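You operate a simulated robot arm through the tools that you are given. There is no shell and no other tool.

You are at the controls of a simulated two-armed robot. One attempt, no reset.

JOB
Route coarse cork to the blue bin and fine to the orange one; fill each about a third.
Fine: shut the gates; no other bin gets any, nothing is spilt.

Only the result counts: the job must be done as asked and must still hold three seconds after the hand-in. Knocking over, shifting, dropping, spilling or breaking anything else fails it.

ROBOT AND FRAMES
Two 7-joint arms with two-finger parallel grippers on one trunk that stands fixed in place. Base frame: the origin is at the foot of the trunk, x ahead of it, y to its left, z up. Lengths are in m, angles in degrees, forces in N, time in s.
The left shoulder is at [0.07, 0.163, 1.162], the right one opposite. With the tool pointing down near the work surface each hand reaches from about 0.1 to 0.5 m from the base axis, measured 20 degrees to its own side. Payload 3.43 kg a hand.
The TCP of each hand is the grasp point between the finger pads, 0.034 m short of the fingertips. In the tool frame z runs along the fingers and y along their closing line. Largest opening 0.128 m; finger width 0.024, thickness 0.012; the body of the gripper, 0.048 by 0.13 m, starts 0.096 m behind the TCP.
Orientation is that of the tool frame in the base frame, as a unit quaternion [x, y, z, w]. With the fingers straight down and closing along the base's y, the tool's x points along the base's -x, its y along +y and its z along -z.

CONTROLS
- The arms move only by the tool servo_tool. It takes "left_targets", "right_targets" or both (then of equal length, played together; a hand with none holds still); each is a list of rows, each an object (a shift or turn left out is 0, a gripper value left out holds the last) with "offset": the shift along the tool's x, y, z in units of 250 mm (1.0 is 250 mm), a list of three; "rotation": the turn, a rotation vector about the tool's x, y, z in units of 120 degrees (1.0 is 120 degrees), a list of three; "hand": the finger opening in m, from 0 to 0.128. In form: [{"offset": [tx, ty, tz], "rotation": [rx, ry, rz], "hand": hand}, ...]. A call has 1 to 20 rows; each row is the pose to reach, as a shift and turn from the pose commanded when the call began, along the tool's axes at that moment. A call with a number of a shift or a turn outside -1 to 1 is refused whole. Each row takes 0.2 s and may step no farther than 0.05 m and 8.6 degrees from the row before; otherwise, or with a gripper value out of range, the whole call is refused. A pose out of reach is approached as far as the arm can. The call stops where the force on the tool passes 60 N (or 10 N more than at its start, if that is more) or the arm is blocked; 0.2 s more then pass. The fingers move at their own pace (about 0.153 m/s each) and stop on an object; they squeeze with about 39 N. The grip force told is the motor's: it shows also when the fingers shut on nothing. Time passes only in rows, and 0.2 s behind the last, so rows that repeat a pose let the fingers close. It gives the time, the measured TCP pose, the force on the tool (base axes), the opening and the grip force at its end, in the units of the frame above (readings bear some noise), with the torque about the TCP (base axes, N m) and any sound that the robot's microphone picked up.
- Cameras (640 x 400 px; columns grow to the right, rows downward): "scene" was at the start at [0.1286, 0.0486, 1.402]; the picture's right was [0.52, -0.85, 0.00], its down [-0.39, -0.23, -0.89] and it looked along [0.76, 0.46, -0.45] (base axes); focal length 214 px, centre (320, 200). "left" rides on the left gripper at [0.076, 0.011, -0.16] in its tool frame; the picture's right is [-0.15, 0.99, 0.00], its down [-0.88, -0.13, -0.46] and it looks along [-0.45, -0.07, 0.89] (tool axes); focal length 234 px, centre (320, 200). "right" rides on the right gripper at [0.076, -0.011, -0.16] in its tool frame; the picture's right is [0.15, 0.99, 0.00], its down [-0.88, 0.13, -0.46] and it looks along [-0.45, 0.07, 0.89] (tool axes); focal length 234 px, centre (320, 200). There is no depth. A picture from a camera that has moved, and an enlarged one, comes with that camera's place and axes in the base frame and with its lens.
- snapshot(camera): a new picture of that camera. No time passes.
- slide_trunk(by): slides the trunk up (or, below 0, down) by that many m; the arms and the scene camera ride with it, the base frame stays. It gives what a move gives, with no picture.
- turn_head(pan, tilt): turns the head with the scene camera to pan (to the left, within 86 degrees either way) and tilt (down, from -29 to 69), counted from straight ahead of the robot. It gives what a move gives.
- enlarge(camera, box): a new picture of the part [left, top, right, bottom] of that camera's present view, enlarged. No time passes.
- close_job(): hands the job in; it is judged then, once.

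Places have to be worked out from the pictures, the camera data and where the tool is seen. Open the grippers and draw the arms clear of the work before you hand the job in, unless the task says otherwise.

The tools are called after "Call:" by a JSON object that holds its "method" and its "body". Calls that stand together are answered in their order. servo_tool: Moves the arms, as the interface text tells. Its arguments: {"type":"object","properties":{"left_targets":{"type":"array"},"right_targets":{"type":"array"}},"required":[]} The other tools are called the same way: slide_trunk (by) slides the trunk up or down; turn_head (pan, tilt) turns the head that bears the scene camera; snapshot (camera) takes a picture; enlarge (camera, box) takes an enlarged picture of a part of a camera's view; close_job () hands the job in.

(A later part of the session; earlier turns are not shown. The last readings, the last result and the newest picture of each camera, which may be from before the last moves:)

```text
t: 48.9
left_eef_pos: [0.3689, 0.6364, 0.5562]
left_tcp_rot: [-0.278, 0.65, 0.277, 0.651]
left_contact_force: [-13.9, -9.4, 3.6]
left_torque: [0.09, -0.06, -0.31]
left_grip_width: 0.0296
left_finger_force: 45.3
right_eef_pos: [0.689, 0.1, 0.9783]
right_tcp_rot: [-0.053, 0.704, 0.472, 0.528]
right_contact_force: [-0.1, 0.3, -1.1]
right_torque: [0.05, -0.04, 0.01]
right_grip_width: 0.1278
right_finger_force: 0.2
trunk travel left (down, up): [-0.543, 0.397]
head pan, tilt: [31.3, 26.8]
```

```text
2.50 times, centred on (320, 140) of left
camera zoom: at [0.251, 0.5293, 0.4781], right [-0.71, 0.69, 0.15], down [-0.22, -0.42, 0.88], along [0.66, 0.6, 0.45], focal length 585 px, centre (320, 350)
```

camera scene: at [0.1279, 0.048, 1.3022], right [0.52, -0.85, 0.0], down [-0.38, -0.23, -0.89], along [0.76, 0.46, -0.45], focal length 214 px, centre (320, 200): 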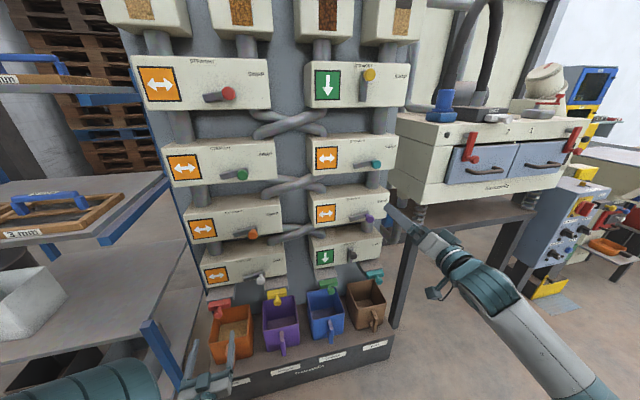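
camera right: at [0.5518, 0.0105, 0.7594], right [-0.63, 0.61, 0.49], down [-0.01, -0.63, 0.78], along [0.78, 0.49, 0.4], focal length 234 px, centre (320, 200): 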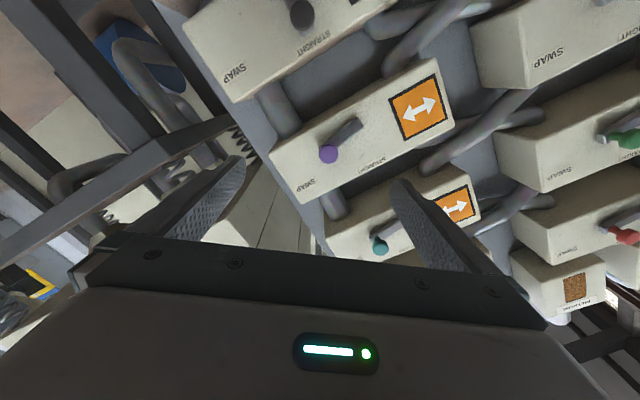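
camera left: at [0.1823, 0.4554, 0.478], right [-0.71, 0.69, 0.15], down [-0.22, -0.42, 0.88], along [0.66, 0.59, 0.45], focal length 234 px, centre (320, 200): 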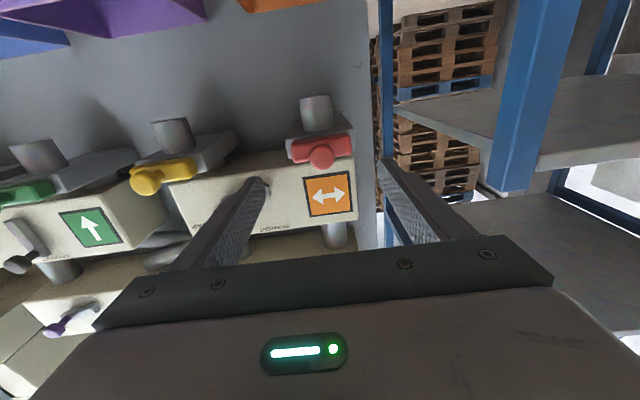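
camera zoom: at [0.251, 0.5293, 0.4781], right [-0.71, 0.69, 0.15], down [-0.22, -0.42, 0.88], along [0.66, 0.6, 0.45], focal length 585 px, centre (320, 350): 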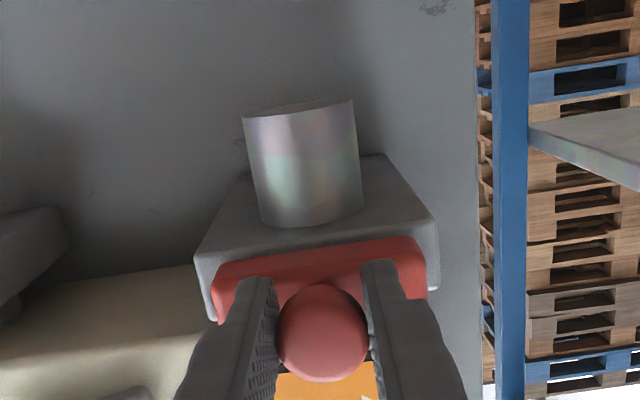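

The stream stopped, the red gate is shut, and the orange level rose by the expected ~6 px (≈0.33). I release, back off 10 cm and raise the left hand clear.

Call:
{"method": "servo_tool", "body": {"left_targets": [{"offset": [0, 0, 0], "hand": 0.06}, {"offset": [0, 0, 0], "hand": 0.1}, {"offset": [0, 0, -0.14], "hand": 0.1}, {"offset": [0, 0, -0.28]}, {"offset": [0, 0, -0.4]}, {"offset": [-0.16, 0, -0.4]}, {"offset": [-0.32, 0, -0.4]}, {"offset": [-0.5, 0, -0.4]}]}}

Call:
{"method": "snapshot", "body": {"camera": "scene"}}

Call:
{"method": "enlarge", "body": {"camera": "scene", "box": [205, 298, 261, 348]}}

```text
t: 50.7
left_eef_pos: [0.3008, 0.5672, 0.6798]
left_tcp_rot: [-0.276, 0.65, 0.277, 0.651]
left_contact_force: [-0.5, 0.7, 0.1]
left_torque: [0.0, 0.02, -0.02]
left_grip_width: 0.1001
left_finger_force: 0.2
right_eef_pos: [0.6902, 0.1004, 0.9773]
right_tcp_rot: [-0.051, 0.705, 0.471, 0.527]
right_contact_force: [-0.6, -0.7, 1.1]
right_torque: [-0.01, 0.0, 0.0]
right_grip_width: 0.1279
right_finger_force: 0.0
trunk travel left (down, up): [-0.543, 0.397]
head pan, tilt: [31.3, 26.8]
```

```text
taken
camera scene: at [0.1283, 0.0478, 1.3021], right [0.52, -0.85, 0.0], down [-0.39, -0.23, -0.89], along [0.76, 0.46, -0.45], focal length 214 px, centre (320, 200)
```

scene: 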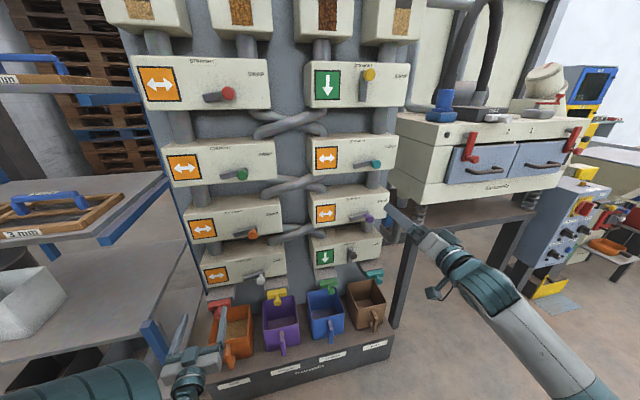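

```text
8.00 times, centred on (233, 323) of scene
camera zoom: at [0.1283, 0.0478, 1.3021], right [0.52, -0.85, 0.0], down [-0.39, -0.23, -0.89], along [0.76, 0.46, -0.45], focal length 1716 px, centre (1016, -784)
```

zoom: 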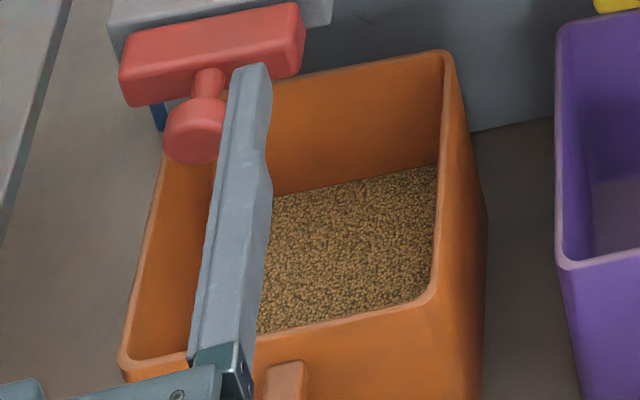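

Red gate is closed and the left hand is clear. I lower the trunk 0.12 m to bring the green gate within easy reach of the right arm.

Call:
{"method": "slide_trunk", "body": {"by": -0.12}}

Call:
{"method": "snapshot", "body": {"camera": "scene"}}

```text
t: 52.2
left_eef_pos: [0.3004, 0.5671, 0.5603]
left_tcp_rot: [-0.278, 0.649, 0.277, 0.651]
left_contact_force: [-0.4, 0.1, 0.3]
left_torque: [0.01, 0.04, 0.0]
left_grip_width: 0.1
left_finger_force: 0.1
right_eef_pos: [0.6905, 0.1017, 0.8574]
right_tcp_rot: [-0.053, 0.705, 0.471, 0.528]
right_contact_force: [0.7, -0.8, 0.2]
right_torque: [-0.02, -0.06, 0.02]
right_grip_width: 0.128
right_finger_force: 0.1
trunk travel left (down, up): [-0.423, 0.517]
head pan, tilt: [31.3, 26.8]
```

```text
taken
camera scene: at [0.1283, 0.0485, 1.1821], right [0.52, -0.85, 0.0], down [-0.39, -0.23, -0.89], along [0.76, 0.46, -0.45], focal length 214 px, centre (320, 200)
```

scene: 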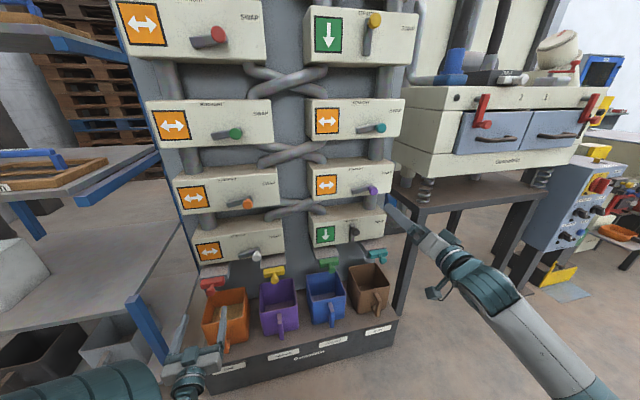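

I unroll the right hand to horizontal closing and move it in front of the green gate's line (e≈0.2625), still above and clear.

Call:
{"method": "servo_tool", "body": {"right_targets": [{"offset": [0.119, 0.0457, 0.0447], "rotation": [0, 0, -0.0521], "hand": 0.1}, {"offset": [0.238, 0.0913, 0.0893], "rotation": [0, 0, -0.1042]}, {"offset": [0.357, 0.137, 0.134], "rotation": [0, 0, -0.1563]}, {"offset": [0.476, 0.1827, 0.1787], "rotation": [0, 0, -0.2083]}, {"offset": [0.595, 0.2283, 0.2233], "rotation": [0, 0, -0.2604]}, {"offset": [0.714, 0.274, 0.268], "rotation": [0, 0, -0.3125]}]}}

Call:
{"method": "snapshot", "body": {"camera": "right"}}

Call:
{"method": "snapshot", "body": {"camera": "scene"}}

```text
t: 53.6
left_eef_pos: [0.3015, 0.5662, 0.5597]
left_tcp_rot: [-0.277, 0.65, 0.277, 0.651]
left_contact_force: [0.0, 0.3, 0.8]
left_torque: [0.04, 0.01, -0.02]
left_grip_width: 0.0998
left_finger_force: 0.0
right_eef_pos: [0.6526, 0.2134, 0.7413]
right_tcp_rot: [-0.278, 0.651, 0.311, 0.634]
right_contact_force: [-0.3, 0.3, -0.1]
right_torque: [0.01, -0.05, 0.07]
right_grip_width: 0.0998
right_finger_force: 0.0
right hand out of reach, approached as far as the arm can: row 4, 5, 6
trunk travel left (down, up): [-0.423, 0.517]
head pan, tilt: [31.3, 26.8]
```

```text
taken
camera right: at [0.553, 0.0862, 0.6658], right [-0.75, 0.65, -0.09], down [-0.36, -0.29, 0.89], along [0.55, 0.7, 0.45], focal length 234 px, centre (320, 200)
```

right: 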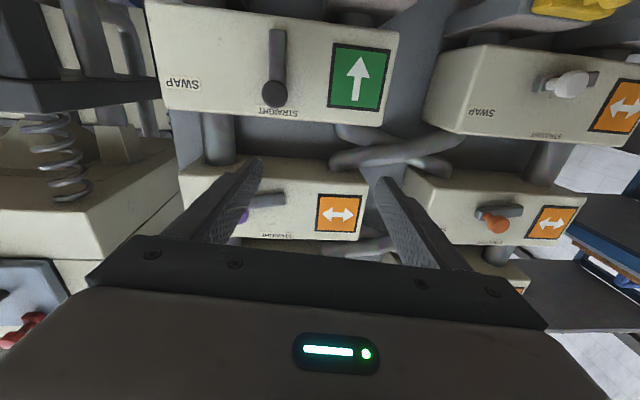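

```text
taken
camera scene: at [0.1303, 0.0468, 1.182], right [0.52, -0.85, 0.0], down [-0.39, -0.23, -0.89], along [0.76, 0.47, -0.45], focal length 214 px, centre (320, 200)
```

scene: 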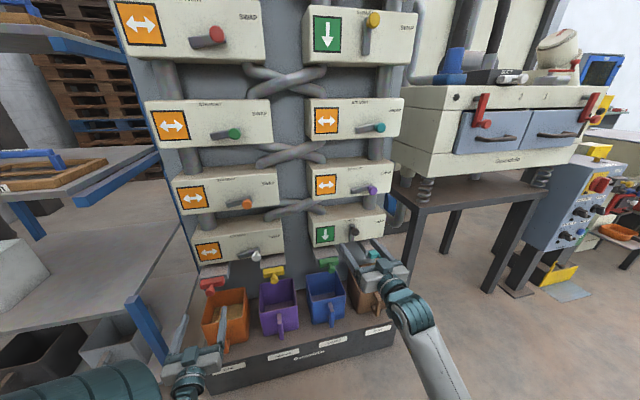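

The unrolled pose runs into a joint limit for the right arm (it stopped near [0.653, 0.213, 0.741]). Since the knob is round, roll does not matter: I roll back to the 37.5° orientation that worked while sliding to the green gate's line.

Call:
{"method": "servo_tool", "body": {"right_targets": [{"offset": [-0.005, 0.046, 0.013], "rotation": [0.005, -0.0022, 0.0575]}, {"offset": [-0.01, 0.093, 0.026], "rotation": [0.01, -0.0043, 0.1149]}, {"offset": [-0.014, 0.139, 0.04], "rotation": [0.0151, -0.0065, 0.1724]}, {"offset": [-0.019, 0.186, 0.053], "rotation": [0.0201, -0.0086, 0.2298]}, {"offset": [-0.024, 0.232, 0.066], "rotation": [0.0251, -0.0108, 0.2873]}]}}

Call:
{"method": "snapshot", "body": {"camera": "right"}}

Call:
{"method": "snapshot", "body": {"camera": "scene"}}

```text
t: 54.7
left_eef_pos: [0.3005, 0.568, 0.5588]
left_tcp_rot: [-0.276, 0.65, 0.276, 0.651]
left_contact_force: [0.8, -0.8, -0.4]
left_torque: [0.01, 0.04, 0.02]
left_grip_width: 0.1004
left_finger_force: 0.1
right_eef_pos: [0.6785, 0.1725, 0.7203]
right_tcp_rot: [-0.135, 0.716, 0.355, 0.586]
right_contact_force: [0.0, 1.1, -1.2]
right_torque: [0.04, 0.01, 0.03]
right_grip_width: 0.1001
right_finger_force: 0.0
trunk travel left (down, up): [-0.423, 0.517]
head pan, tilt: [31.3, 26.8]
stopped in row 5 (right hand): the arm was blocked; the commanded pose is now the measured one
```

```text
taken
camera right: at [0.5446, 0.074, 0.6552], right [-0.64, 0.74, 0.21], down [-0.18, -0.41, 0.9], along [0.75, 0.54, 0.39], focal length 234 px, centre (320, 200)
```

right: 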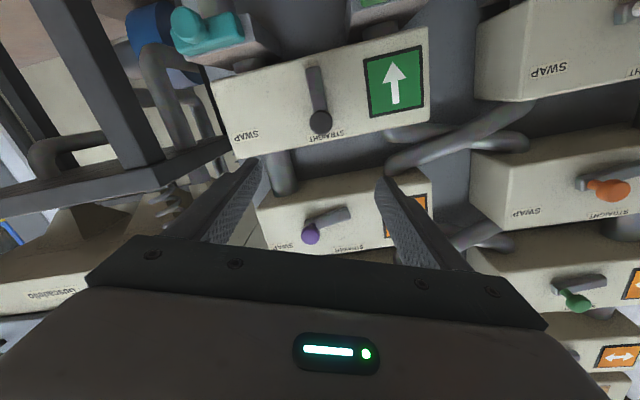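

```text
taken
camera scene: at [0.1286, 0.0483, 1.182], right [0.52, -0.85, 0.0], down [-0.39, -0.23, -0.89], along [0.76, 0.46, -0.45], focal length 214 px, centre (320, 200)
```

scene: 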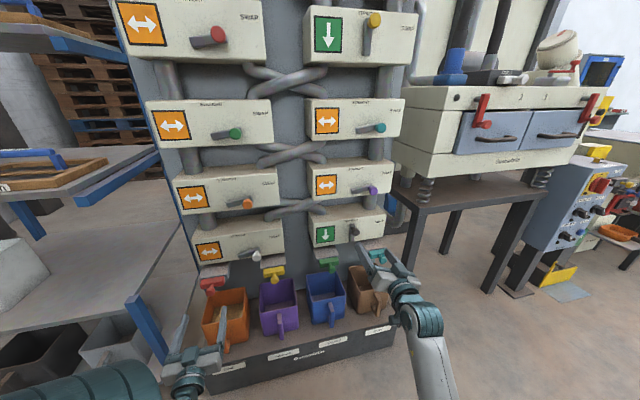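

The right arm reports being blocked at [0.679, 0.173, 0.720], though nothing pushes on it. I turn the head to look at the right arm's posture and surroundings.

Call:
{"method": "turn_head", "body": {"pan": -15, "tilt": 55}}

Call:
{"method": "snapshot", "body": {"camera": "scene"}}

```text
t: 55.9
left_eef_pos: [0.2991, 0.5668, 0.5599]
left_tcp_rot: [-0.277, 0.649, 0.277, 0.652]
left_contact_force: [0.9, -0.1, 0.3]
left_torque: [0.0, 0.01, 0.01]
left_grip_width: 0.1003
left_finger_force: 0.0
right_eef_pos: [0.677, 0.1733, 0.7205]
right_tcp_rot: [-0.134, 0.716, 0.354, 0.587]
right_contact_force: [0.0, 0.4, 0.0]
right_torque: [-0.01, 0.0, -0.01]
right_grip_width: 0.1002
right_finger_force: 0.0
trunk travel left (down, up): [-0.423, 0.517]
head pan, tilt: [-15.0, 55.0]
```

```text
taken
camera scene: at [0.1199, -0.0176, 1.141], right [-0.26, -0.97, 0.0], down [-0.79, 0.21, -0.57], along [0.55, -0.15, -0.82], focal length 214 px, centre (320, 200)
```

scene: 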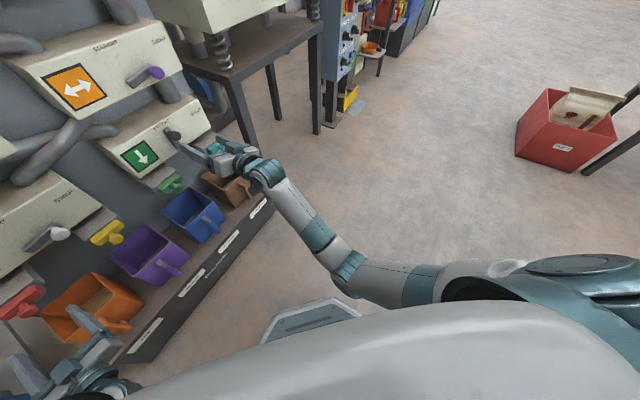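

The right elbow is folded close to the chest; the stand-off was too near the shoulder. I fix the orientation, move slightly right and go down first, where the arm is more stretched.

Call:
{"method": "servo_tool", "body": {"right_targets": [{"offset": [0.016, -0.079, -0.044], "rotation": [-0.0211, -0.0078, -0.0027]}, {"offset": [0.032, -0.157, -0.088], "rotation": [-0.0422, -0.0156, -0.0054]}, {"offset": [0.157, -0.204, -0.08], "rotation": [-0.0422, -0.0156, -0.0054]}, {"offset": [0.282, -0.25, -0.071], "rotation": [-0.0422, -0.0156, -0.0054]}, {"offset": [0.406, -0.297, -0.063], "rotation": [-0.0422, -0.0156, -0.0054]}]}}

Call:
{"method": "snapshot", "body": {"camera": "scene"}}

```text
t: 57.0
left_eef_pos: [0.3001, 0.5666, 0.5596]
left_tcp_rot: [-0.277, 0.649, 0.277, 0.652]
left_contact_force: [0.4, 0.1, -0.3]
left_torque: [-0.02, -0.01, 0.0]
left_grip_width: 0.1
left_finger_force: 0.0
right_eef_pos: [0.6823, 0.1335, 0.5992]
right_tcp_rot: [-0.158, 0.688, 0.388, 0.593]
right_contact_force: [-0.2, -0.2, 0.4]
right_torque: [0.01, -0.01, 0.02]
right_grip_width: 0.1
right_finger_force: 0.0
trunk travel left (down, up): [-0.423, 0.517]
head pan, tilt: [-15.0, 55.0]
```

```text
taken
camera scene: at [0.12, -0.0178, 1.141], right [-0.26, -0.97, 0.0], down [-0.79, 0.21, -0.57], along [0.55, -0.15, -0.82], focal length 214 px, centre (320, 200)
```

scene: 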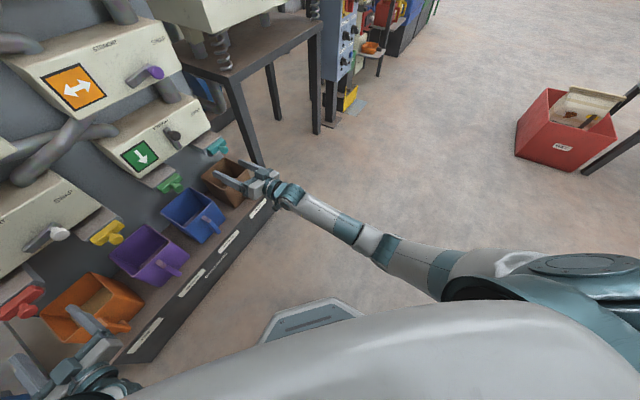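

Good: orientation and position reached exactly. I now slide left to the green gate's line at n≈0.62, z≈0.59.

Call:
{"method": "servo_tool", "body": {"right_targets": [{"offset": [0.0555, 0.1235, 0.05]}, {"offset": [0.111, 0.247, 0.1]}, {"offset": [0.1665, 0.3705, 0.15]}, {"offset": [0.222, 0.494, 0.2]}]}}

Call:
{"method": "snapshot", "body": {"camera": "right"}}

Call:
{"method": "snapshot", "body": {"camera": "scene"}}

```text
t: 58.2
left_eef_pos: [0.2997, 0.5659, 0.5595]
left_tcp_rot: [-0.278, 0.65, 0.277, 0.651]
left_contact_force: [0.4, 0.4, 0.0]
left_torque: [0.02, -0.01, 0.0]
left_grip_width: 0.1001
left_finger_force: 0.1
right_eef_pos: [0.6371, 0.2363, 0.5779]
right_tcp_rot: [-0.168, 0.694, 0.365, 0.598]
right_contact_force: [-1.1, 0.5, 0.0]
right_torque: [-0.03, 0.02, -0.03]
right_grip_width: 0.1
right_finger_force: 0.0
trunk travel left (down, up): [-0.423, 0.517]
head pan, tilt: [-15.0, 55.0]
stopped in row 4 (right hand): the arm was blocked; the commanded pose is now the measured one
```

```text
taken
camera right: at [0.5138, 0.1295, 0.5051], right [-0.7, 0.7, 0.16], down [-0.21, -0.41, 0.89], along [0.69, 0.58, 0.43], focal length 234 px, centre (320, 200)
```

right: 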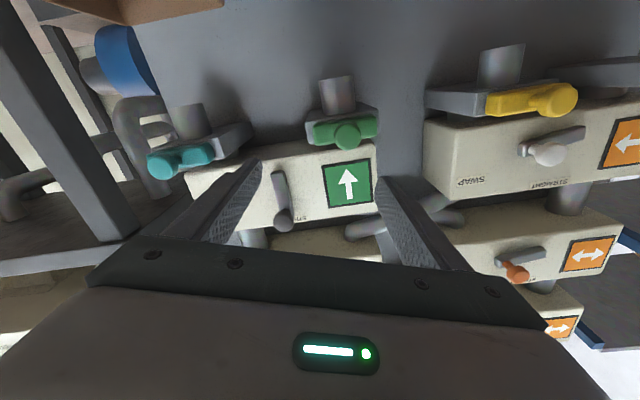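

```text
taken
camera scene: at [0.1198, -0.0177, 1.141], right [-0.26, -0.97, 0.0], down [-0.79, 0.21, -0.57], along [0.55, -0.15, -0.82], focal length 214 px, centre (320, 200)
```

scene: 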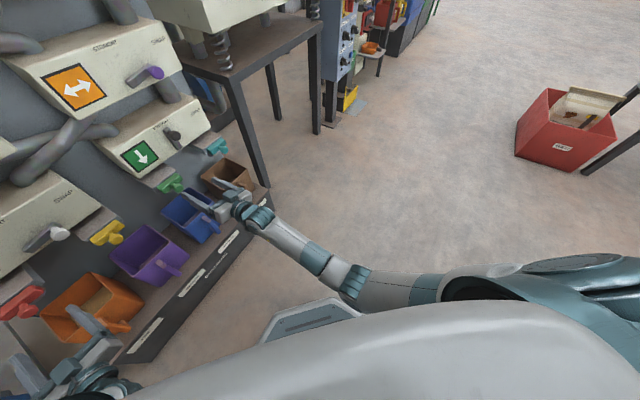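

Again the elbow grazes the chest. I raise the trunk 0.10 m so the arm must stretch more to reach the gate, giving the elbow room.

Call:
{"method": "slide_trunk", "body": {"by": 0.1}}

Call:
{"method": "servo_tool", "body": {"right_targets": [{"offset": [0.137, -0.043, 0.039], "rotation": [-0.0036, -0.0019, 0.0061]}, {"offset": [0.273, -0.087, 0.079], "rotation": [-0.0072, -0.0039, 0.0123]}, {"offset": [0.41, -0.13, 0.118], "rotation": [-0.0108, -0.0058, 0.0184]}]}}

Call:
{"method": "snapshot", "body": {"camera": "scene"}}

Call:
{"method": "snapshot", "body": {"camera": "right"}}

```text
t: 59.6
left_eef_pos: [0.301, 0.567, 0.6592]
left_tcp_rot: [-0.277, 0.65, 0.276, 0.651]
left_contact_force: [0.7, 0.0, 0.2]
left_torque: [0.01, 0.03, -0.02]
left_grip_width: 0.0999
left_finger_force: 0.1
right_eef_pos: [0.6365, 0.2361, 0.6779]
right_tcp_rot: [-0.168, 0.693, 0.365, 0.598]
right_contact_force: [-0.2, 0.0, 0.6]
right_torque: [-0.02, -0.01, -0.02]
right_grip_width: 0.0998
right_finger_force: 0.0
trunk travel left (down, up): [-0.523, 0.417]
head pan, tilt: [-15.0, 55.0]
```

```text
t: 60.4
left_eef_pos: [0.2996, 0.5671, 0.659]
left_tcp_rot: [-0.277, 0.65, 0.277, 0.651]
left_contact_force: [-0.4, 0.7, -0.2]
left_torque: [-0.04, -0.01, 0.0]
left_grip_width: 0.1001
left_finger_force: 0.1
right_eef_pos: [0.6561, 0.2582, 0.5718]
right_tcp_rot: [-0.158, 0.688, 0.386, 0.593]
right_contact_force: [-0.4, 0.0, 0.1]
right_torque: [-0.01, -0.02, -0.04]
right_grip_width: 0.1
right_finger_force: 0.0
trunk travel left (down, up): [-0.523, 0.417]
head pan, tilt: [-15.0, 55.0]
```

```text
taken
camera scene: at [0.1204, -0.0173, 1.2409], right [-0.26, -0.97, 0.0], down [-0.79, 0.21, -0.57], along [0.55, -0.15, -0.82], focal length 214 px, centre (320, 200)
```

scene: 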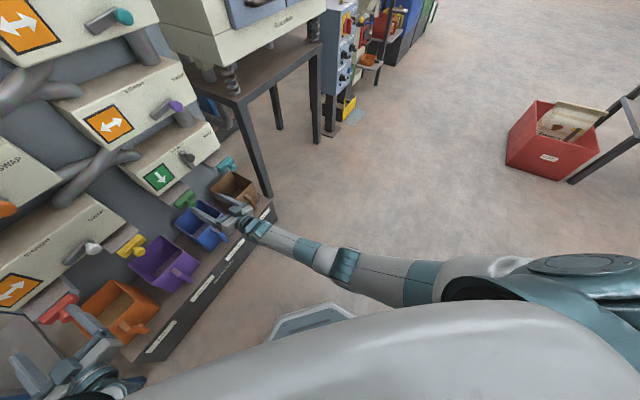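

```text
taken
camera right: at [0.533, 0.1533, 0.4962], right [-0.71, 0.68, 0.2], down [-0.19, -0.45, 0.87], along [0.68, 0.58, 0.45], focal length 234 px, centre (320, 200)
```

right: 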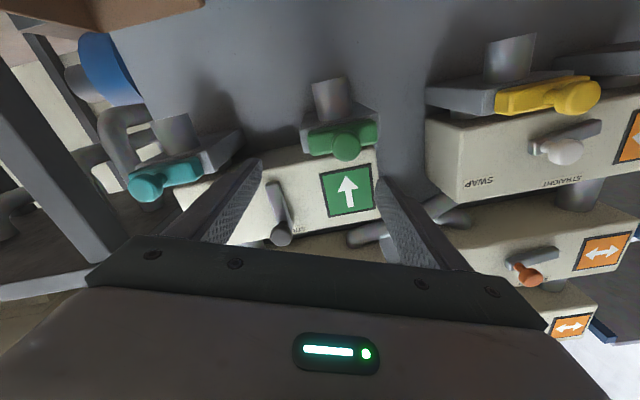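

The right hand reached the spot, and from its camera the green knob computes to e≈0.260, z≈0.558 (n≈0.7275). I turn the head back to the bins and move the hand laterally onto the knob's line and forward.

Call:
{"method": "turn_head", "body": {"pan": 31.3, "tilt": 35}}

Call:
{"method": "servo_tool", "body": {"right_targets": [{"offset": [0.048, 0.05, 0.05]}, {"offset": [0.096, 0.101, 0.1]}, {"offset": [0.096, 0.101, 0.14]}]}}

Call:
{"method": "snapshot", "body": {"camera": "right"}}

Call:
{"method": "snapshot", "body": {"camera": "scene"}}

```text
t: 61.5
left_eef_pos: [0.3004, 0.5657, 0.659]
left_tcp_rot: [-0.277, 0.65, 0.276, 0.651]
left_contact_force: [-0.1, -0.1, 0.2]
left_torque: [0.02, 0.01, 0.03]
left_grip_width: 0.1001
left_finger_force: 0.1
right_eef_pos: [0.6549, 0.2575, 0.5739]
right_tcp_rot: [-0.158, 0.688, 0.387, 0.593]
right_contact_force: [0.3, -0.9, 0.2]
right_torque: [0.01, 0.0, -0.02]
right_grip_width: 0.1
right_finger_force: 0.0
trunk travel left (down, up): [-0.523, 0.417]
head pan, tilt: [31.3, 35.0]
```

```text
t: 62.5
left_eef_pos: [0.2997, 0.5679, 0.6576]
left_tcp_rot: [-0.276, 0.65, 0.276, 0.652]
left_contact_force: [-0.3, -0.1, -0.4]
left_torque: [0.01, 0.02, 0.01]
left_grip_width: 0.0999
left_finger_force: 0.0
right_eef_pos: [0.6776, 0.2503, 0.5252]
right_tcp_rot: [-0.166, 0.703, 0.351, 0.596]
right_contact_force: [-1.2, -0.2, -0.6]
right_torque: [-0.02, -0.01, -0.03]
right_grip_width: 0.0998
right_finger_force: 0.0
trunk travel left (down, up): [-0.523, 0.417]
head pan, tilt: [31.3, 35.0]
stopped in row 3 (right hand): the arm was blocked; the commanded pose is now the measured one
```

```text
taken
camera right: at [0.551, 0.1437, 0.4553], right [-0.68, 0.72, 0.15], down [-0.21, -0.39, 0.9], along [0.7, 0.58, 0.41], focal length 234 px, centre (320, 200)
```

right: 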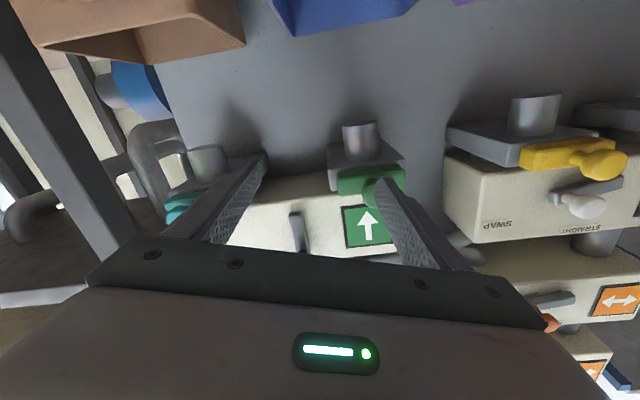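

```text
taken
camera scene: at [0.1255, 0.0465, 1.2692], right [0.52, -0.85, 0.0], down [-0.49, -0.3, -0.82], along [0.7, 0.43, -0.57], focal length 214 px, centre (320, 200)
```

scene: 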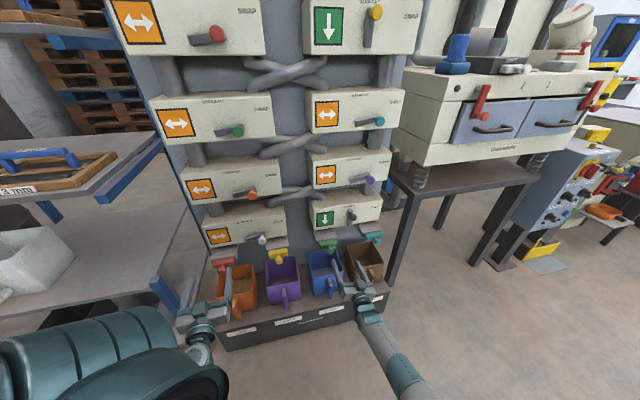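

The right arm is now near full stretch at this trunk height, while earlier it was too folded; the lever work (shoulder level with the target) went well, so I'll copy that geometry with a lower trunk. First I back the right hand off to the right and up, with yaw 55°.

Call:
{"method": "servo_tool", "body": {"right_targets": [{"offset": [-0.131, -0.036, -0.056], "rotation": [-0.0159, 0.0017, 0.0035]}, {"offset": [-0.262, -0.072, -0.112], "rotation": [-0.0317, 0.0034, 0.0071]}, {"offset": [-0.393, -0.108, -0.169], "rotation": [-0.0476, 0.0051, 0.0106]}, {"offset": [-0.523, -0.145, -0.225], "rotation": [-0.0635, 0.0068, 0.0141]}, {"offset": [-0.654, -0.181, -0.281], "rotation": [-0.0793, 0.0085, 0.0177]}, {"offset": [-0.785, -0.217, -0.337], "rotation": [-0.0952, 0.0102, 0.0212]}], "left_targets": [{"offset": [0, 0, -0.03]}, {"offset": [0, 0, -0.06]}, {"offset": [0, 0, -0.09]}, {"offset": [0, 0, -0.12]}, {"offset": [0, 0, -0.15]}, {"offset": [0, 0, -0.16]}]}}

Call:
{"method": "snapshot", "body": {"camera": "scene"}}

```text
t: 63.9
left_eef_pos: [0.2725, 0.5367, 0.6585]
left_tcp_rot: [-0.276, 0.65, 0.276, 0.652]
left_contact_force: [-0.6, 0.0, 0.8]
left_torque: [0.01, 0.02, 0.0]
left_grip_width: 0.0998
left_finger_force: 0.1
right_eef_pos: [0.6956, 0.1188, 0.7022]
right_tcp_rot: [-0.214, 0.674, 0.433, 0.559]
right_contact_force: [0.1, 0.0, -0.1]
right_torque: [0.03, 0.0, 0.01]
right_grip_width: 0.1
right_finger_force: 0.1
trunk travel left (down, up): [-0.523, 0.417]
head pan, tilt: [31.3, 35.0]
```

```text
taken
camera scene: at [0.1254, 0.0461, 1.2691], right [0.52, -0.85, 0.0], down [-0.49, -0.3, -0.82], along [0.7, 0.43, -0.57], focal length 214 px, centre (320, 200)
```

scene: 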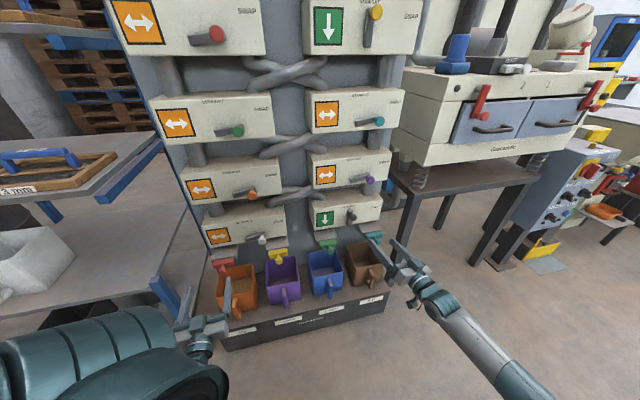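

Both hands are well placed. I raise the right hand 0.18 m relative to the shoulder, then lower the trunk 0.28 m so it ends up at about z=0.60 beside the green gate.

Call:
{"method": "servo_tool", "body": {"right_targets": [{"offset": [-0.169, 0.0615, 0]}, {"offset": [-0.338, 0.123, 0]}, {"offset": [-0.508, 0.1845, 0]}, {"offset": [-0.677, 0.246, 0]}]}}

Call:
{"method": "slide_trunk", "body": {"by": -0.28}}

Call:
{"method": "snapshot", "body": {"camera": "scene"}}

Call:
{"method": "snapshot", "body": {"camera": "right"}}

```text
t: 64.9
left_eef_pos: [0.2722, 0.539, 0.6587]
left_tcp_rot: [-0.277, 0.65, 0.276, 0.651]
left_contact_force: [0.6, 0.2, -0.3]
left_torque: [-0.01, 0.0, -0.01]
left_grip_width: 0.1
left_finger_force: 0.1
right_eef_pos: [0.6978, 0.1217, 0.8797]
right_tcp_rot: [-0.212, 0.675, 0.432, 0.56]
right_contact_force: [-0.2, -0.5, -0.4]
right_torque: [0.01, -0.01, -0.01]
right_grip_width: 0.1003
right_finger_force: 0.0
trunk travel left (down, up): [-0.523, 0.417]
head pan, tilt: [31.3, 35.0]
```

```text
t: 67.8
left_eef_pos: [0.273, 0.5379, 0.379]
left_tcp_rot: [-0.277, 0.65, 0.277, 0.651]
left_contact_force: [0.3, 0.1, 0.4]
left_torque: [0.01, -0.03, -0.01]
left_grip_width: 0.0998
left_finger_force: 0.0
right_eef_pos: [0.6972, 0.12, 0.5994]
right_tcp_rot: [-0.212, 0.674, 0.433, 0.56]
right_contact_force: [1.7, 0.1, -0.2]
right_torque: [0.0, -0.01, -0.03]
right_grip_width: 0.1001
right_finger_force: 0.1
trunk travel left (down, up): [-0.243, 0.697]
head pan, tilt: [31.3, 35.0]
```

```text
taken
camera scene: at [0.1254, 0.0466, 0.9892], right [0.52, -0.85, 0.0], down [-0.49, -0.3, -0.82], along [0.7, 0.43, -0.57], focal length 214 px, centre (320, 200)
```

scene: 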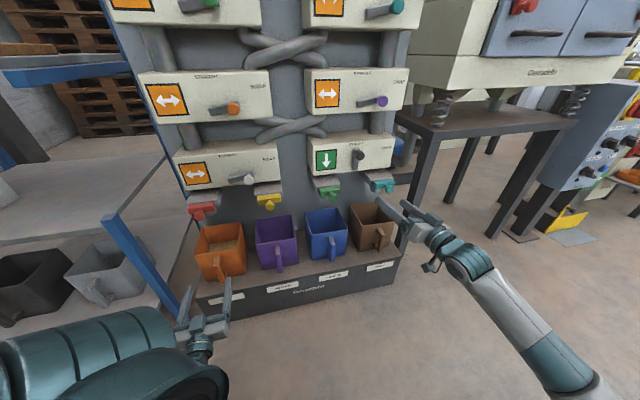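

```text
taken
camera right: at [0.593, -0.0031, 0.524], right [-0.8, 0.56, 0.2], down [-0.11, -0.48, 0.87], along [0.58, 0.68, 0.45], focal length 234 px, centre (320, 200)
```

right: 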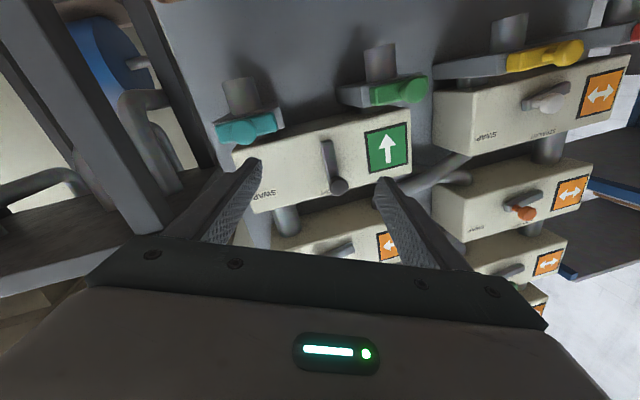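

Clear view of everything now. I move the right hand left and forward toward the green gate in two stages, watching for reach warnings.

Call:
{"method": "servo_tool", "body": {"right_targets": [{"offset": [0.072, 0.082, 0.109]}, {"offset": [0.145, 0.163, 0.219]}, {"offset": [0.217, 0.245, 0.328]}, {"offset": [0.275, 0.34, 0.375]}, {"offset": [0.333, 0.435, 0.422]}]}}

Call:
{"method": "snapshot", "body": {"camera": "right"}}

Call:
{"method": "snapshot", "body": {"camera": "scene"}}

```text
t: 69.0
left_eef_pos: [0.272, 0.5383, 0.3788]
left_tcp_rot: [-0.277, 0.651, 0.277, 0.65]
left_contact_force: [-0.1, -0.4, 0.4]
left_torque: [-0.04, 0.04, -0.04]
left_grip_width: 0.1001
left_finger_force: 0.1
right_eef_pos: [0.6508, 0.2827, 0.5618]
right_tcp_rot: [-0.212, 0.674, 0.432, 0.56]
right_contact_force: [-0.2, 0.2, -0.6]
right_torque: [0.0, 0.01, 0.01]
right_grip_width: 0.0998
right_finger_force: 0.0
trunk travel left (down, up): [-0.243, 0.697]
head pan, tilt: [31.3, 35.0]
```

```text
taken
camera right: at [0.5463, 0.1593, 0.4853], right [-0.8, 0.56, 0.2], down [-0.11, -0.48, 0.87], along [0.59, 0.68, 0.45], focal length 234 px, centre (320, 200)
```

right: 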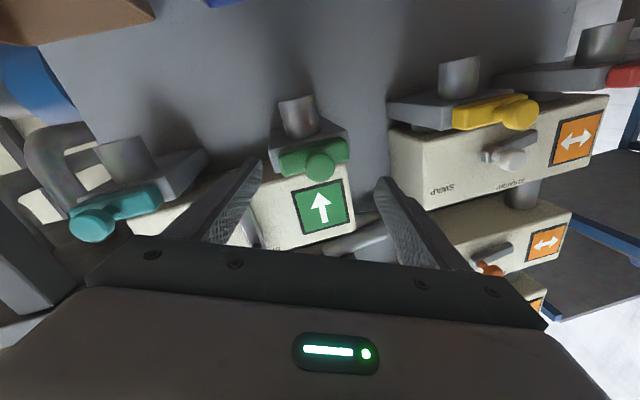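

```text
taken
camera scene: at [0.1254, 0.0466, 0.9892], right [0.52, -0.85, 0.0], down [-0.49, -0.3, -0.82], along [0.7, 0.43, -0.57], focal length 214 px, centre (320, 200)
```

scene: 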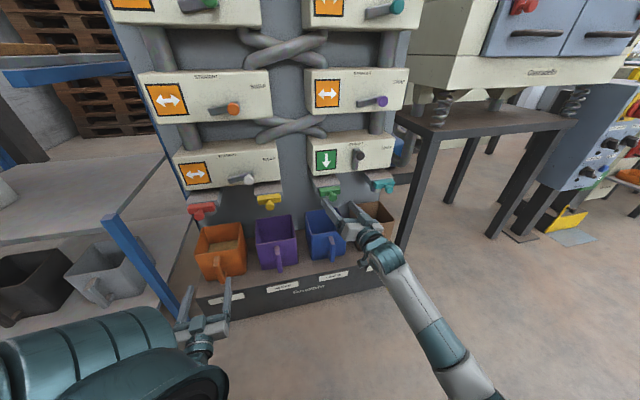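

The hand arrived without any warning and lies exactly in line with the green knob (e≈0.260, z≈0.563). I advance 6 cm along the tool axis and close on it.

Call:
{"method": "servo_tool", "body": {"right_targets": [{"offset": [0, 0, 0.08], "hand": 0.1}, {"offset": [0, 0, 0.16]}, {"offset": [0, 0, 0.24]}, {"offset": [0, 0, 0.24], "hand": 0.05}, {"offset": [0, 0, 0.24], "hand": 0.02}, {"offset": [0, 0, 0.24], "hand": 0.02}, {"offset": [0, 0, 0.24], "hand": 0.02}]}}

Call:
{"method": "snapshot", "body": {"camera": "right"}}

Call:
{"method": "enlarge", "body": {"camera": "scene", "box": [280, 170, 380, 270]}}

```text
t: 70.4
left_eef_pos: [0.2675, 0.5399, 0.3792]
left_tcp_rot: [-0.279, 0.65, 0.279, 0.65]
left_contact_force: [-0.1, -0.1, 0.4]
left_torque: [0.04, 0.04, 0.03]
left_grip_width: 0.1
left_finger_force: 0.1
right_eef_pos: [0.6954, 0.3225, 0.5543]
right_tcp_rot: [-0.207, 0.68, 0.421, 0.563]
right_contact_force: [21.4, -17.2, 4.6]
right_torque: [-0.74, 0.68, -2.72]
right_grip_width: 0.062
right_finger_force: 45.2
trunk travel left (down, up): [-0.243, 0.697]
head pan, tilt: [31.3, 35.0]
stopped in row 7 (right hand): the force on the tool passed its limit at 61 N (the readings are from after the stop); the commanded pose is now the measured one
```

```text
taken
camera right: at [0.5886, 0.2005, 0.4804], right [-0.79, 0.58, 0.2], down [-0.12, -0.47, 0.88], along [0.6, 0.67, 0.44], focal length 234 px, centre (320, 200)
```

right: 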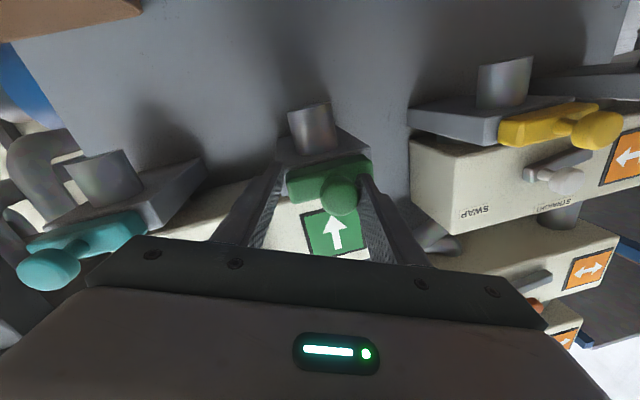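

```text
4.00 times, centred on (330, 220) of scene
camera zoom: at [0.126, 0.046, 0.9893], right [0.52, -0.85, 0.0], down [-0.49, -0.3, -0.82], along [0.7, 0.43, -0.57], focal length 858 px, centre (280, 120)
```

zoom: 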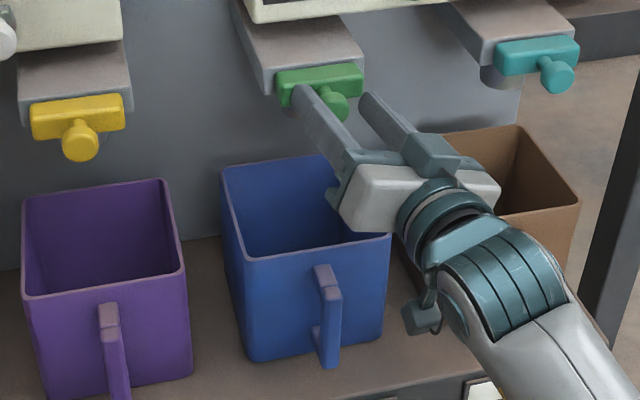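

The stop came from the fingers jamming off-centre: width 0.062 with a side force. I zoom in to see which finger touches what before doing anything.

Call:
{"method": "enlarge", "body": {"camera": "right", "box": [220, 100, 440, 260]}}

Call:
{"method": "enlarge", "body": {"camera": "scene", "box": [310, 175, 370, 225]}}

```text
2.50 times, centred on (330, 180) of right
camera zoom: at [0.5886, 0.2005, 0.4804], right [-0.79, 0.58, 0.2], down [-0.12, -0.47, 0.88], along [0.6, 0.67, 0.44], focal length 585 px, centre (295, 250)
```

zoom: 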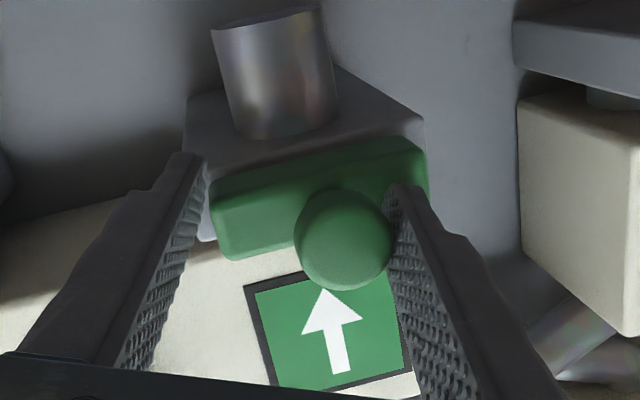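

```text
8.00 times, centred on (340, 200) of scene
camera zoom: at [0.126, 0.046, 0.9893], right [0.52, -0.85, 0.0], down [-0.49, -0.3, -0.82], along [0.7, 0.43, -0.57], focal length 1716 px, centre (160, 200)
```

zoom: 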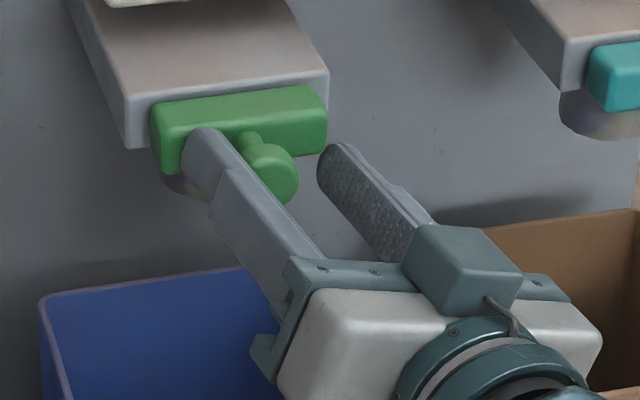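

The right fingertip slipped past the front of the bar and jammed on the bar's end because of the 9° skew. I open the fingers and back straight off 5 cm.

Call:
{"method": "servo_tool", "body": {"right_targets": [{"offset": [0, 0, 0], "hand": 0.08}, {"offset": [0, 0, 0], "hand": 0.1}, {"offset": [0, 0, -0.1], "hand": 0.1}, {"offset": [0, 0, -0.2], "hand": 0.1}]}}

Call:
{"method": "snapshot", "body": {"camera": "right"}}

Call:
{"method": "enlarge", "body": {"camera": "scene", "box": [280, 160, 400, 260]}}

```text
t: 71.4
left_eef_pos: [0.267, 0.5399, 0.3777]
left_tcp_rot: [-0.28, 0.649, 0.279, 0.651]
left_contact_force: [-0.5, 0.1, 0.5]
left_torque: [0.03, 0.02, 0.0]
left_grip_width: 0.0999
left_finger_force: 0.0
right_eef_pos: [0.662, 0.2855, 0.5573]
right_tcp_rot: [-0.209, 0.678, 0.426, 0.561]
right_contact_force: [0.1, 0.3, 0.2]
right_torque: [0.0, -0.01, -0.04]
right_grip_width: 0.0998
right_finger_force: 0.1
trunk travel left (down, up): [-0.243, 0.697]
head pan, tilt: [31.3, 35.0]
```

```text
taken
camera right: at [0.5556, 0.1627, 0.4821], right [-0.8, 0.57, 0.2], down [-0.12, -0.47, 0.87], along [0.59, 0.67, 0.44], focal length 234 px, centre (320, 200)
```

right: 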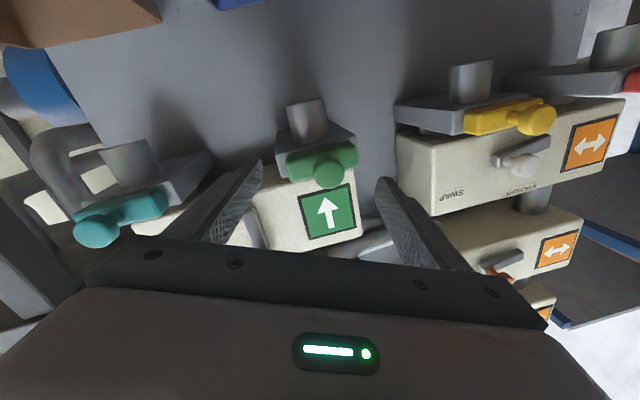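

```text
4.00 times, centred on (340, 210) of scene
camera zoom: at [0.1254, 0.0467, 0.9892], right [0.52, -0.85, 0.0], down [-0.49, -0.3, -0.82], along [0.7, 0.43, -0.57], focal length 858 px, centre (240, 160)
```

zoom: 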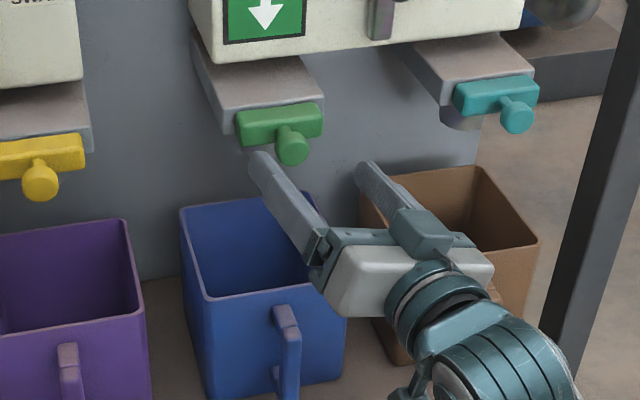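

The gate is still shut and undisturbed; the knob re-computes to e≈0.261, z≈0.561. I reduce the skew to about 4° yaw, re-centre on the knob and narrow the opening to 0.06 m.

Call:
{"method": "servo_tool", "body": {"right_targets": [{"offset": [0.003, 0.025, -0.01], "rotation": [0.016, -0.0068, 0], "hand": 0.06}, {"offset": [0.007, 0.05, -0.02], "rotation": [0.032, -0.0136, 0], "hand": 0.06}, {"offset": [0.007, 0.05, -0.02], "rotation": [0.032, -0.0136, 0], "hand": 0.06}]}}

Call:
{"method": "snapshot", "body": {"camera": "right"}}

Call:
{"method": "enlarge", "body": {"camera": "scene", "box": [280, 160, 400, 260]}}

```text
t: 72.2
left_eef_pos: [0.2688, 0.5397, 0.3781]
left_tcp_rot: [-0.279, 0.65, 0.278, 0.65]
left_contact_force: [-0.1, 0.2, 0.2]
left_torque: [-0.02, 0.0, 0.0]
left_grip_width: 0.0999
left_finger_force: 0.1
right_eef_pos: [0.66, 0.2741, 0.5555]
right_tcp_rot: [-0.19, 0.685, 0.391, 0.584]
right_contact_force: [-0.6, 0.5, 0.2]
right_torque: [-0.01, 0.02, -0.03]
right_grip_width: 0.06
right_finger_force: 0.0
trunk travel left (down, up): [-0.243, 0.697]
head pan, tilt: [31.3, 35.0]
```

```text
taken
camera right: at [0.5457, 0.1591, 0.4826], right [-0.75, 0.64, 0.17], down [-0.17, -0.44, 0.88], along [0.64, 0.63, 0.44], focal length 234 px, centre (320, 200)
```

right: 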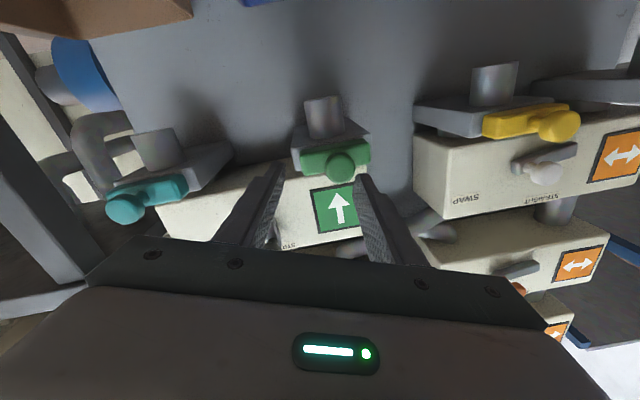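

```text
4.00 times, centred on (340, 210) of scene
camera zoom: at [0.1254, 0.0466, 0.9892], right [0.52, -0.85, 0.0], down [-0.49, -0.3, -0.82], along [0.7, 0.43, -0.57], focal length 858 px, centre (240, 160)
```

zoom: 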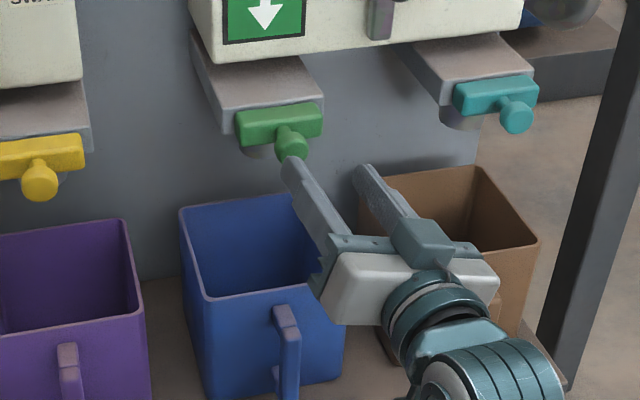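

The arm lags 2 cm short of the commanded lateral place with the smaller yaw (elbow at the chest), so I'll keep yaw 55° and instead roll the hand so the fingers close vertically, which makes the skew harmless. First I step back to a comfortable pose.

Call:
{"method": "servo_tool", "body": {"right_targets": [{"offset": [0.01, -0.08, -0.08], "rotation": [-0.016, 0.0068, 0], "hand": 0.1}, {"offset": [0.02, -0.16, -0.16], "rotation": [-0.032, 0.0136, 0], "hand": 0.1}, {"offset": [0.02, -0.16, -0.2], "rotation": [-0.032, 0.0136, 0], "hand": 0.1}]}}

```text
t: 73.0
left_eef_pos: [0.2701, 0.5407, 0.3788]
left_tcp_rot: [-0.279, 0.65, 0.279, 0.65]
left_contact_force: [0.2, 0.3, -0.2]
left_torque: [0.02, -0.01, -0.01]
left_grip_width: 0.1
left_finger_force: 0.1
right_eef_pos: [0.6439, 0.2283, 0.5402]
right_tcp_rot: [-0.209, 0.678, 0.427, 0.561]
right_contact_force: [-0.9, 0.4, -0.8]
right_torque: [-0.01, 0.0, 0.03]
right_grip_width: 0.1
right_finger_force: 0.0
trunk travel left (down, up): [-0.243, 0.697]
head pan, tilt: [31.3, 35.0]
```

The hand tracks well again (e≈0.304, n≈0.612). I roll it 70° so the fingers will close vertically, raising it to the knob's height.

Call:
{"method": "servo_tool", "body": {"right_targets": [{"offset": [-0.008, 0.003, 0], "rotation": [0, 0, 0.065]}, {"offset": [-0.015, 0.006, 0], "rotation": [0, 0, 0.13]}, {"offset": [-0.023, 0.008, 0], "rotation": [0, 0, 0.195]}, {"offset": [-0.03, 0.011, 0], "rotation": [0, 0, 0.26]}, {"offset": [-0.038, 0.014, 0], "rotation": [0, 0, 0.325]}, {"offset": [-0.045, 0.017, 0], "rotation": [0, 0, 0.39]}, {"offset": [-0.053, 0.02, 0], "rotation": [0, 0, 0.455]}, {"offset": [-0.06, 0.022, 0], "rotation": [0, 0, 0.52]}, {"offset": [-0.068, 0.025, 0], "rotation": [0, 0, 0.583]}]}}

Call:
{"method": "snapshot", "body": {"camera": "right"}}

Call:
{"method": "snapshot", "body": {"camera": "scene"}}

```text
t: 75.0
left_eef_pos: [0.2696, 0.5399, 0.3785]
left_tcp_rot: [-0.279, 0.649, 0.278, 0.65]
left_contact_force: [0.9, 0.0, -0.5]
left_torque: [0.03, -0.05, -0.02]
left_grip_width: 0.1002
left_finger_force: 0.0
right_eef_pos: [0.6449, 0.2278, 0.5592]
right_tcp_rot: [0.218, 0.675, 0.672, 0.213]
right_contact_force: [0.8, -0.8, -0.2]
right_torque: [0.05, -0.01, -0.04]
right_grip_width: 0.0999
right_finger_force: 0.1
trunk travel left (down, up): [-0.243, 0.697]
head pan, tilt: [31.3, 35.0]
```

```text
taken
camera right: at [0.4903, 0.1399, 0.5481], right [-0.11, 0.09, 0.99], down [0.45, -0.88, 0.13], along [0.88, 0.46, 0.06], focal length 234 px, centre (320, 200)
```

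right: 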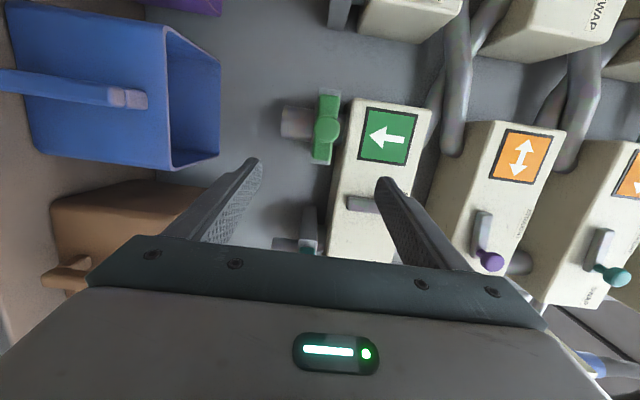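

```text
taken
camera scene: at [0.1254, 0.0467, 0.9892], right [0.52, -0.85, 0.0], down [-0.49, -0.3, -0.82], along [0.7, 0.43, -0.57], focal length 214 px, centre (320, 200)
```

scene: 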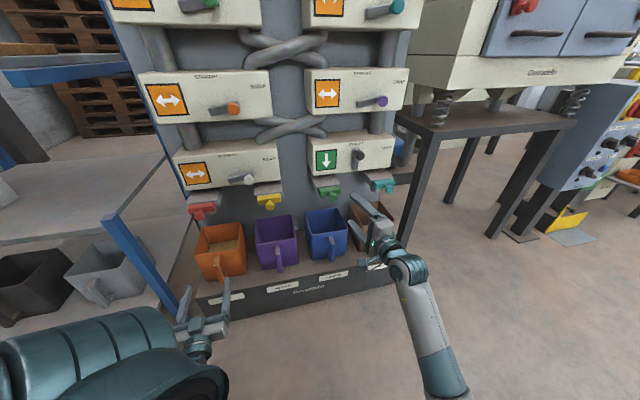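

The hand rolled fine, and its camera now views the gate from the left; the knob computes to e≈0.262, z≈0.560. I shift onto the approach line about 5 cm short of it.

Call:
{"method": "servo_tool", "body": {"right_targets": [{"offset": [0.049, 0.001, 0.1]}, {"offset": [0.098, 0.002, 0.203]}]}}

Call:
{"method": "snapshot", "body": {"camera": "right"}}

Call:
{"method": "enlarge", "body": {"camera": "scene", "box": [280, 160, 400, 260]}}

```text
t: 75.6
left_eef_pos: [0.2697, 0.5394, 0.3796]
left_tcp_rot: [-0.278, 0.65, 0.278, 0.651]
left_contact_force: [0.0, 0.6, 0.5]
left_torque: [0.01, 0.0, -0.03]
left_grip_width: 0.1
left_finger_force: 0.2
right_eef_pos: [0.6549, 0.2832, 0.5593]
right_tcp_rot: [0.217, 0.676, 0.671, 0.215]
right_contact_force: [-0.5, 0.6, 0.9]
right_torque: [-0.01, 0.0, 0.02]
right_grip_width: 0.1001
right_finger_force: 0.0
trunk travel left (down, up): [-0.243, 0.697]
head pan, tilt: [31.3, 35.0]
```

```text
taken
camera right: at [0.5007, 0.1964, 0.5483], right [-0.11, 0.09, 0.99], down [0.45, -0.88, 0.13], along [0.89, 0.46, 0.06], focal length 234 px, centre (320, 200)
```

right: 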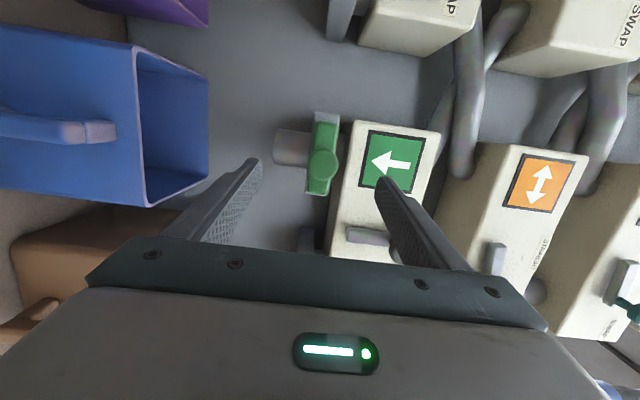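

```text
4.00 times, centred on (340, 210) of scene
camera zoom: at [0.1254, 0.0466, 0.9892], right [0.52, -0.85, 0.0], down [-0.49, -0.3, -0.82], along [0.7, 0.43, -0.57], focal length 858 px, centre (240, 160)
```

zoom: 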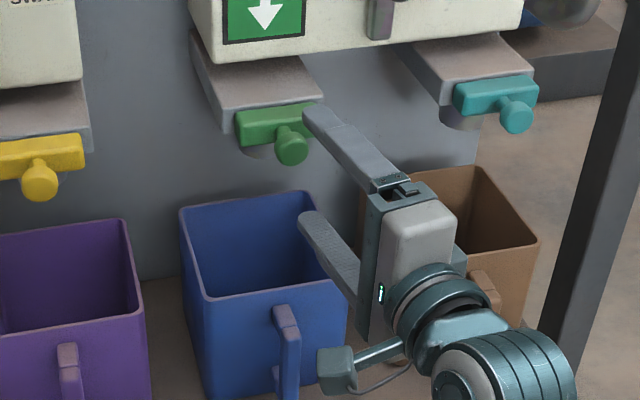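

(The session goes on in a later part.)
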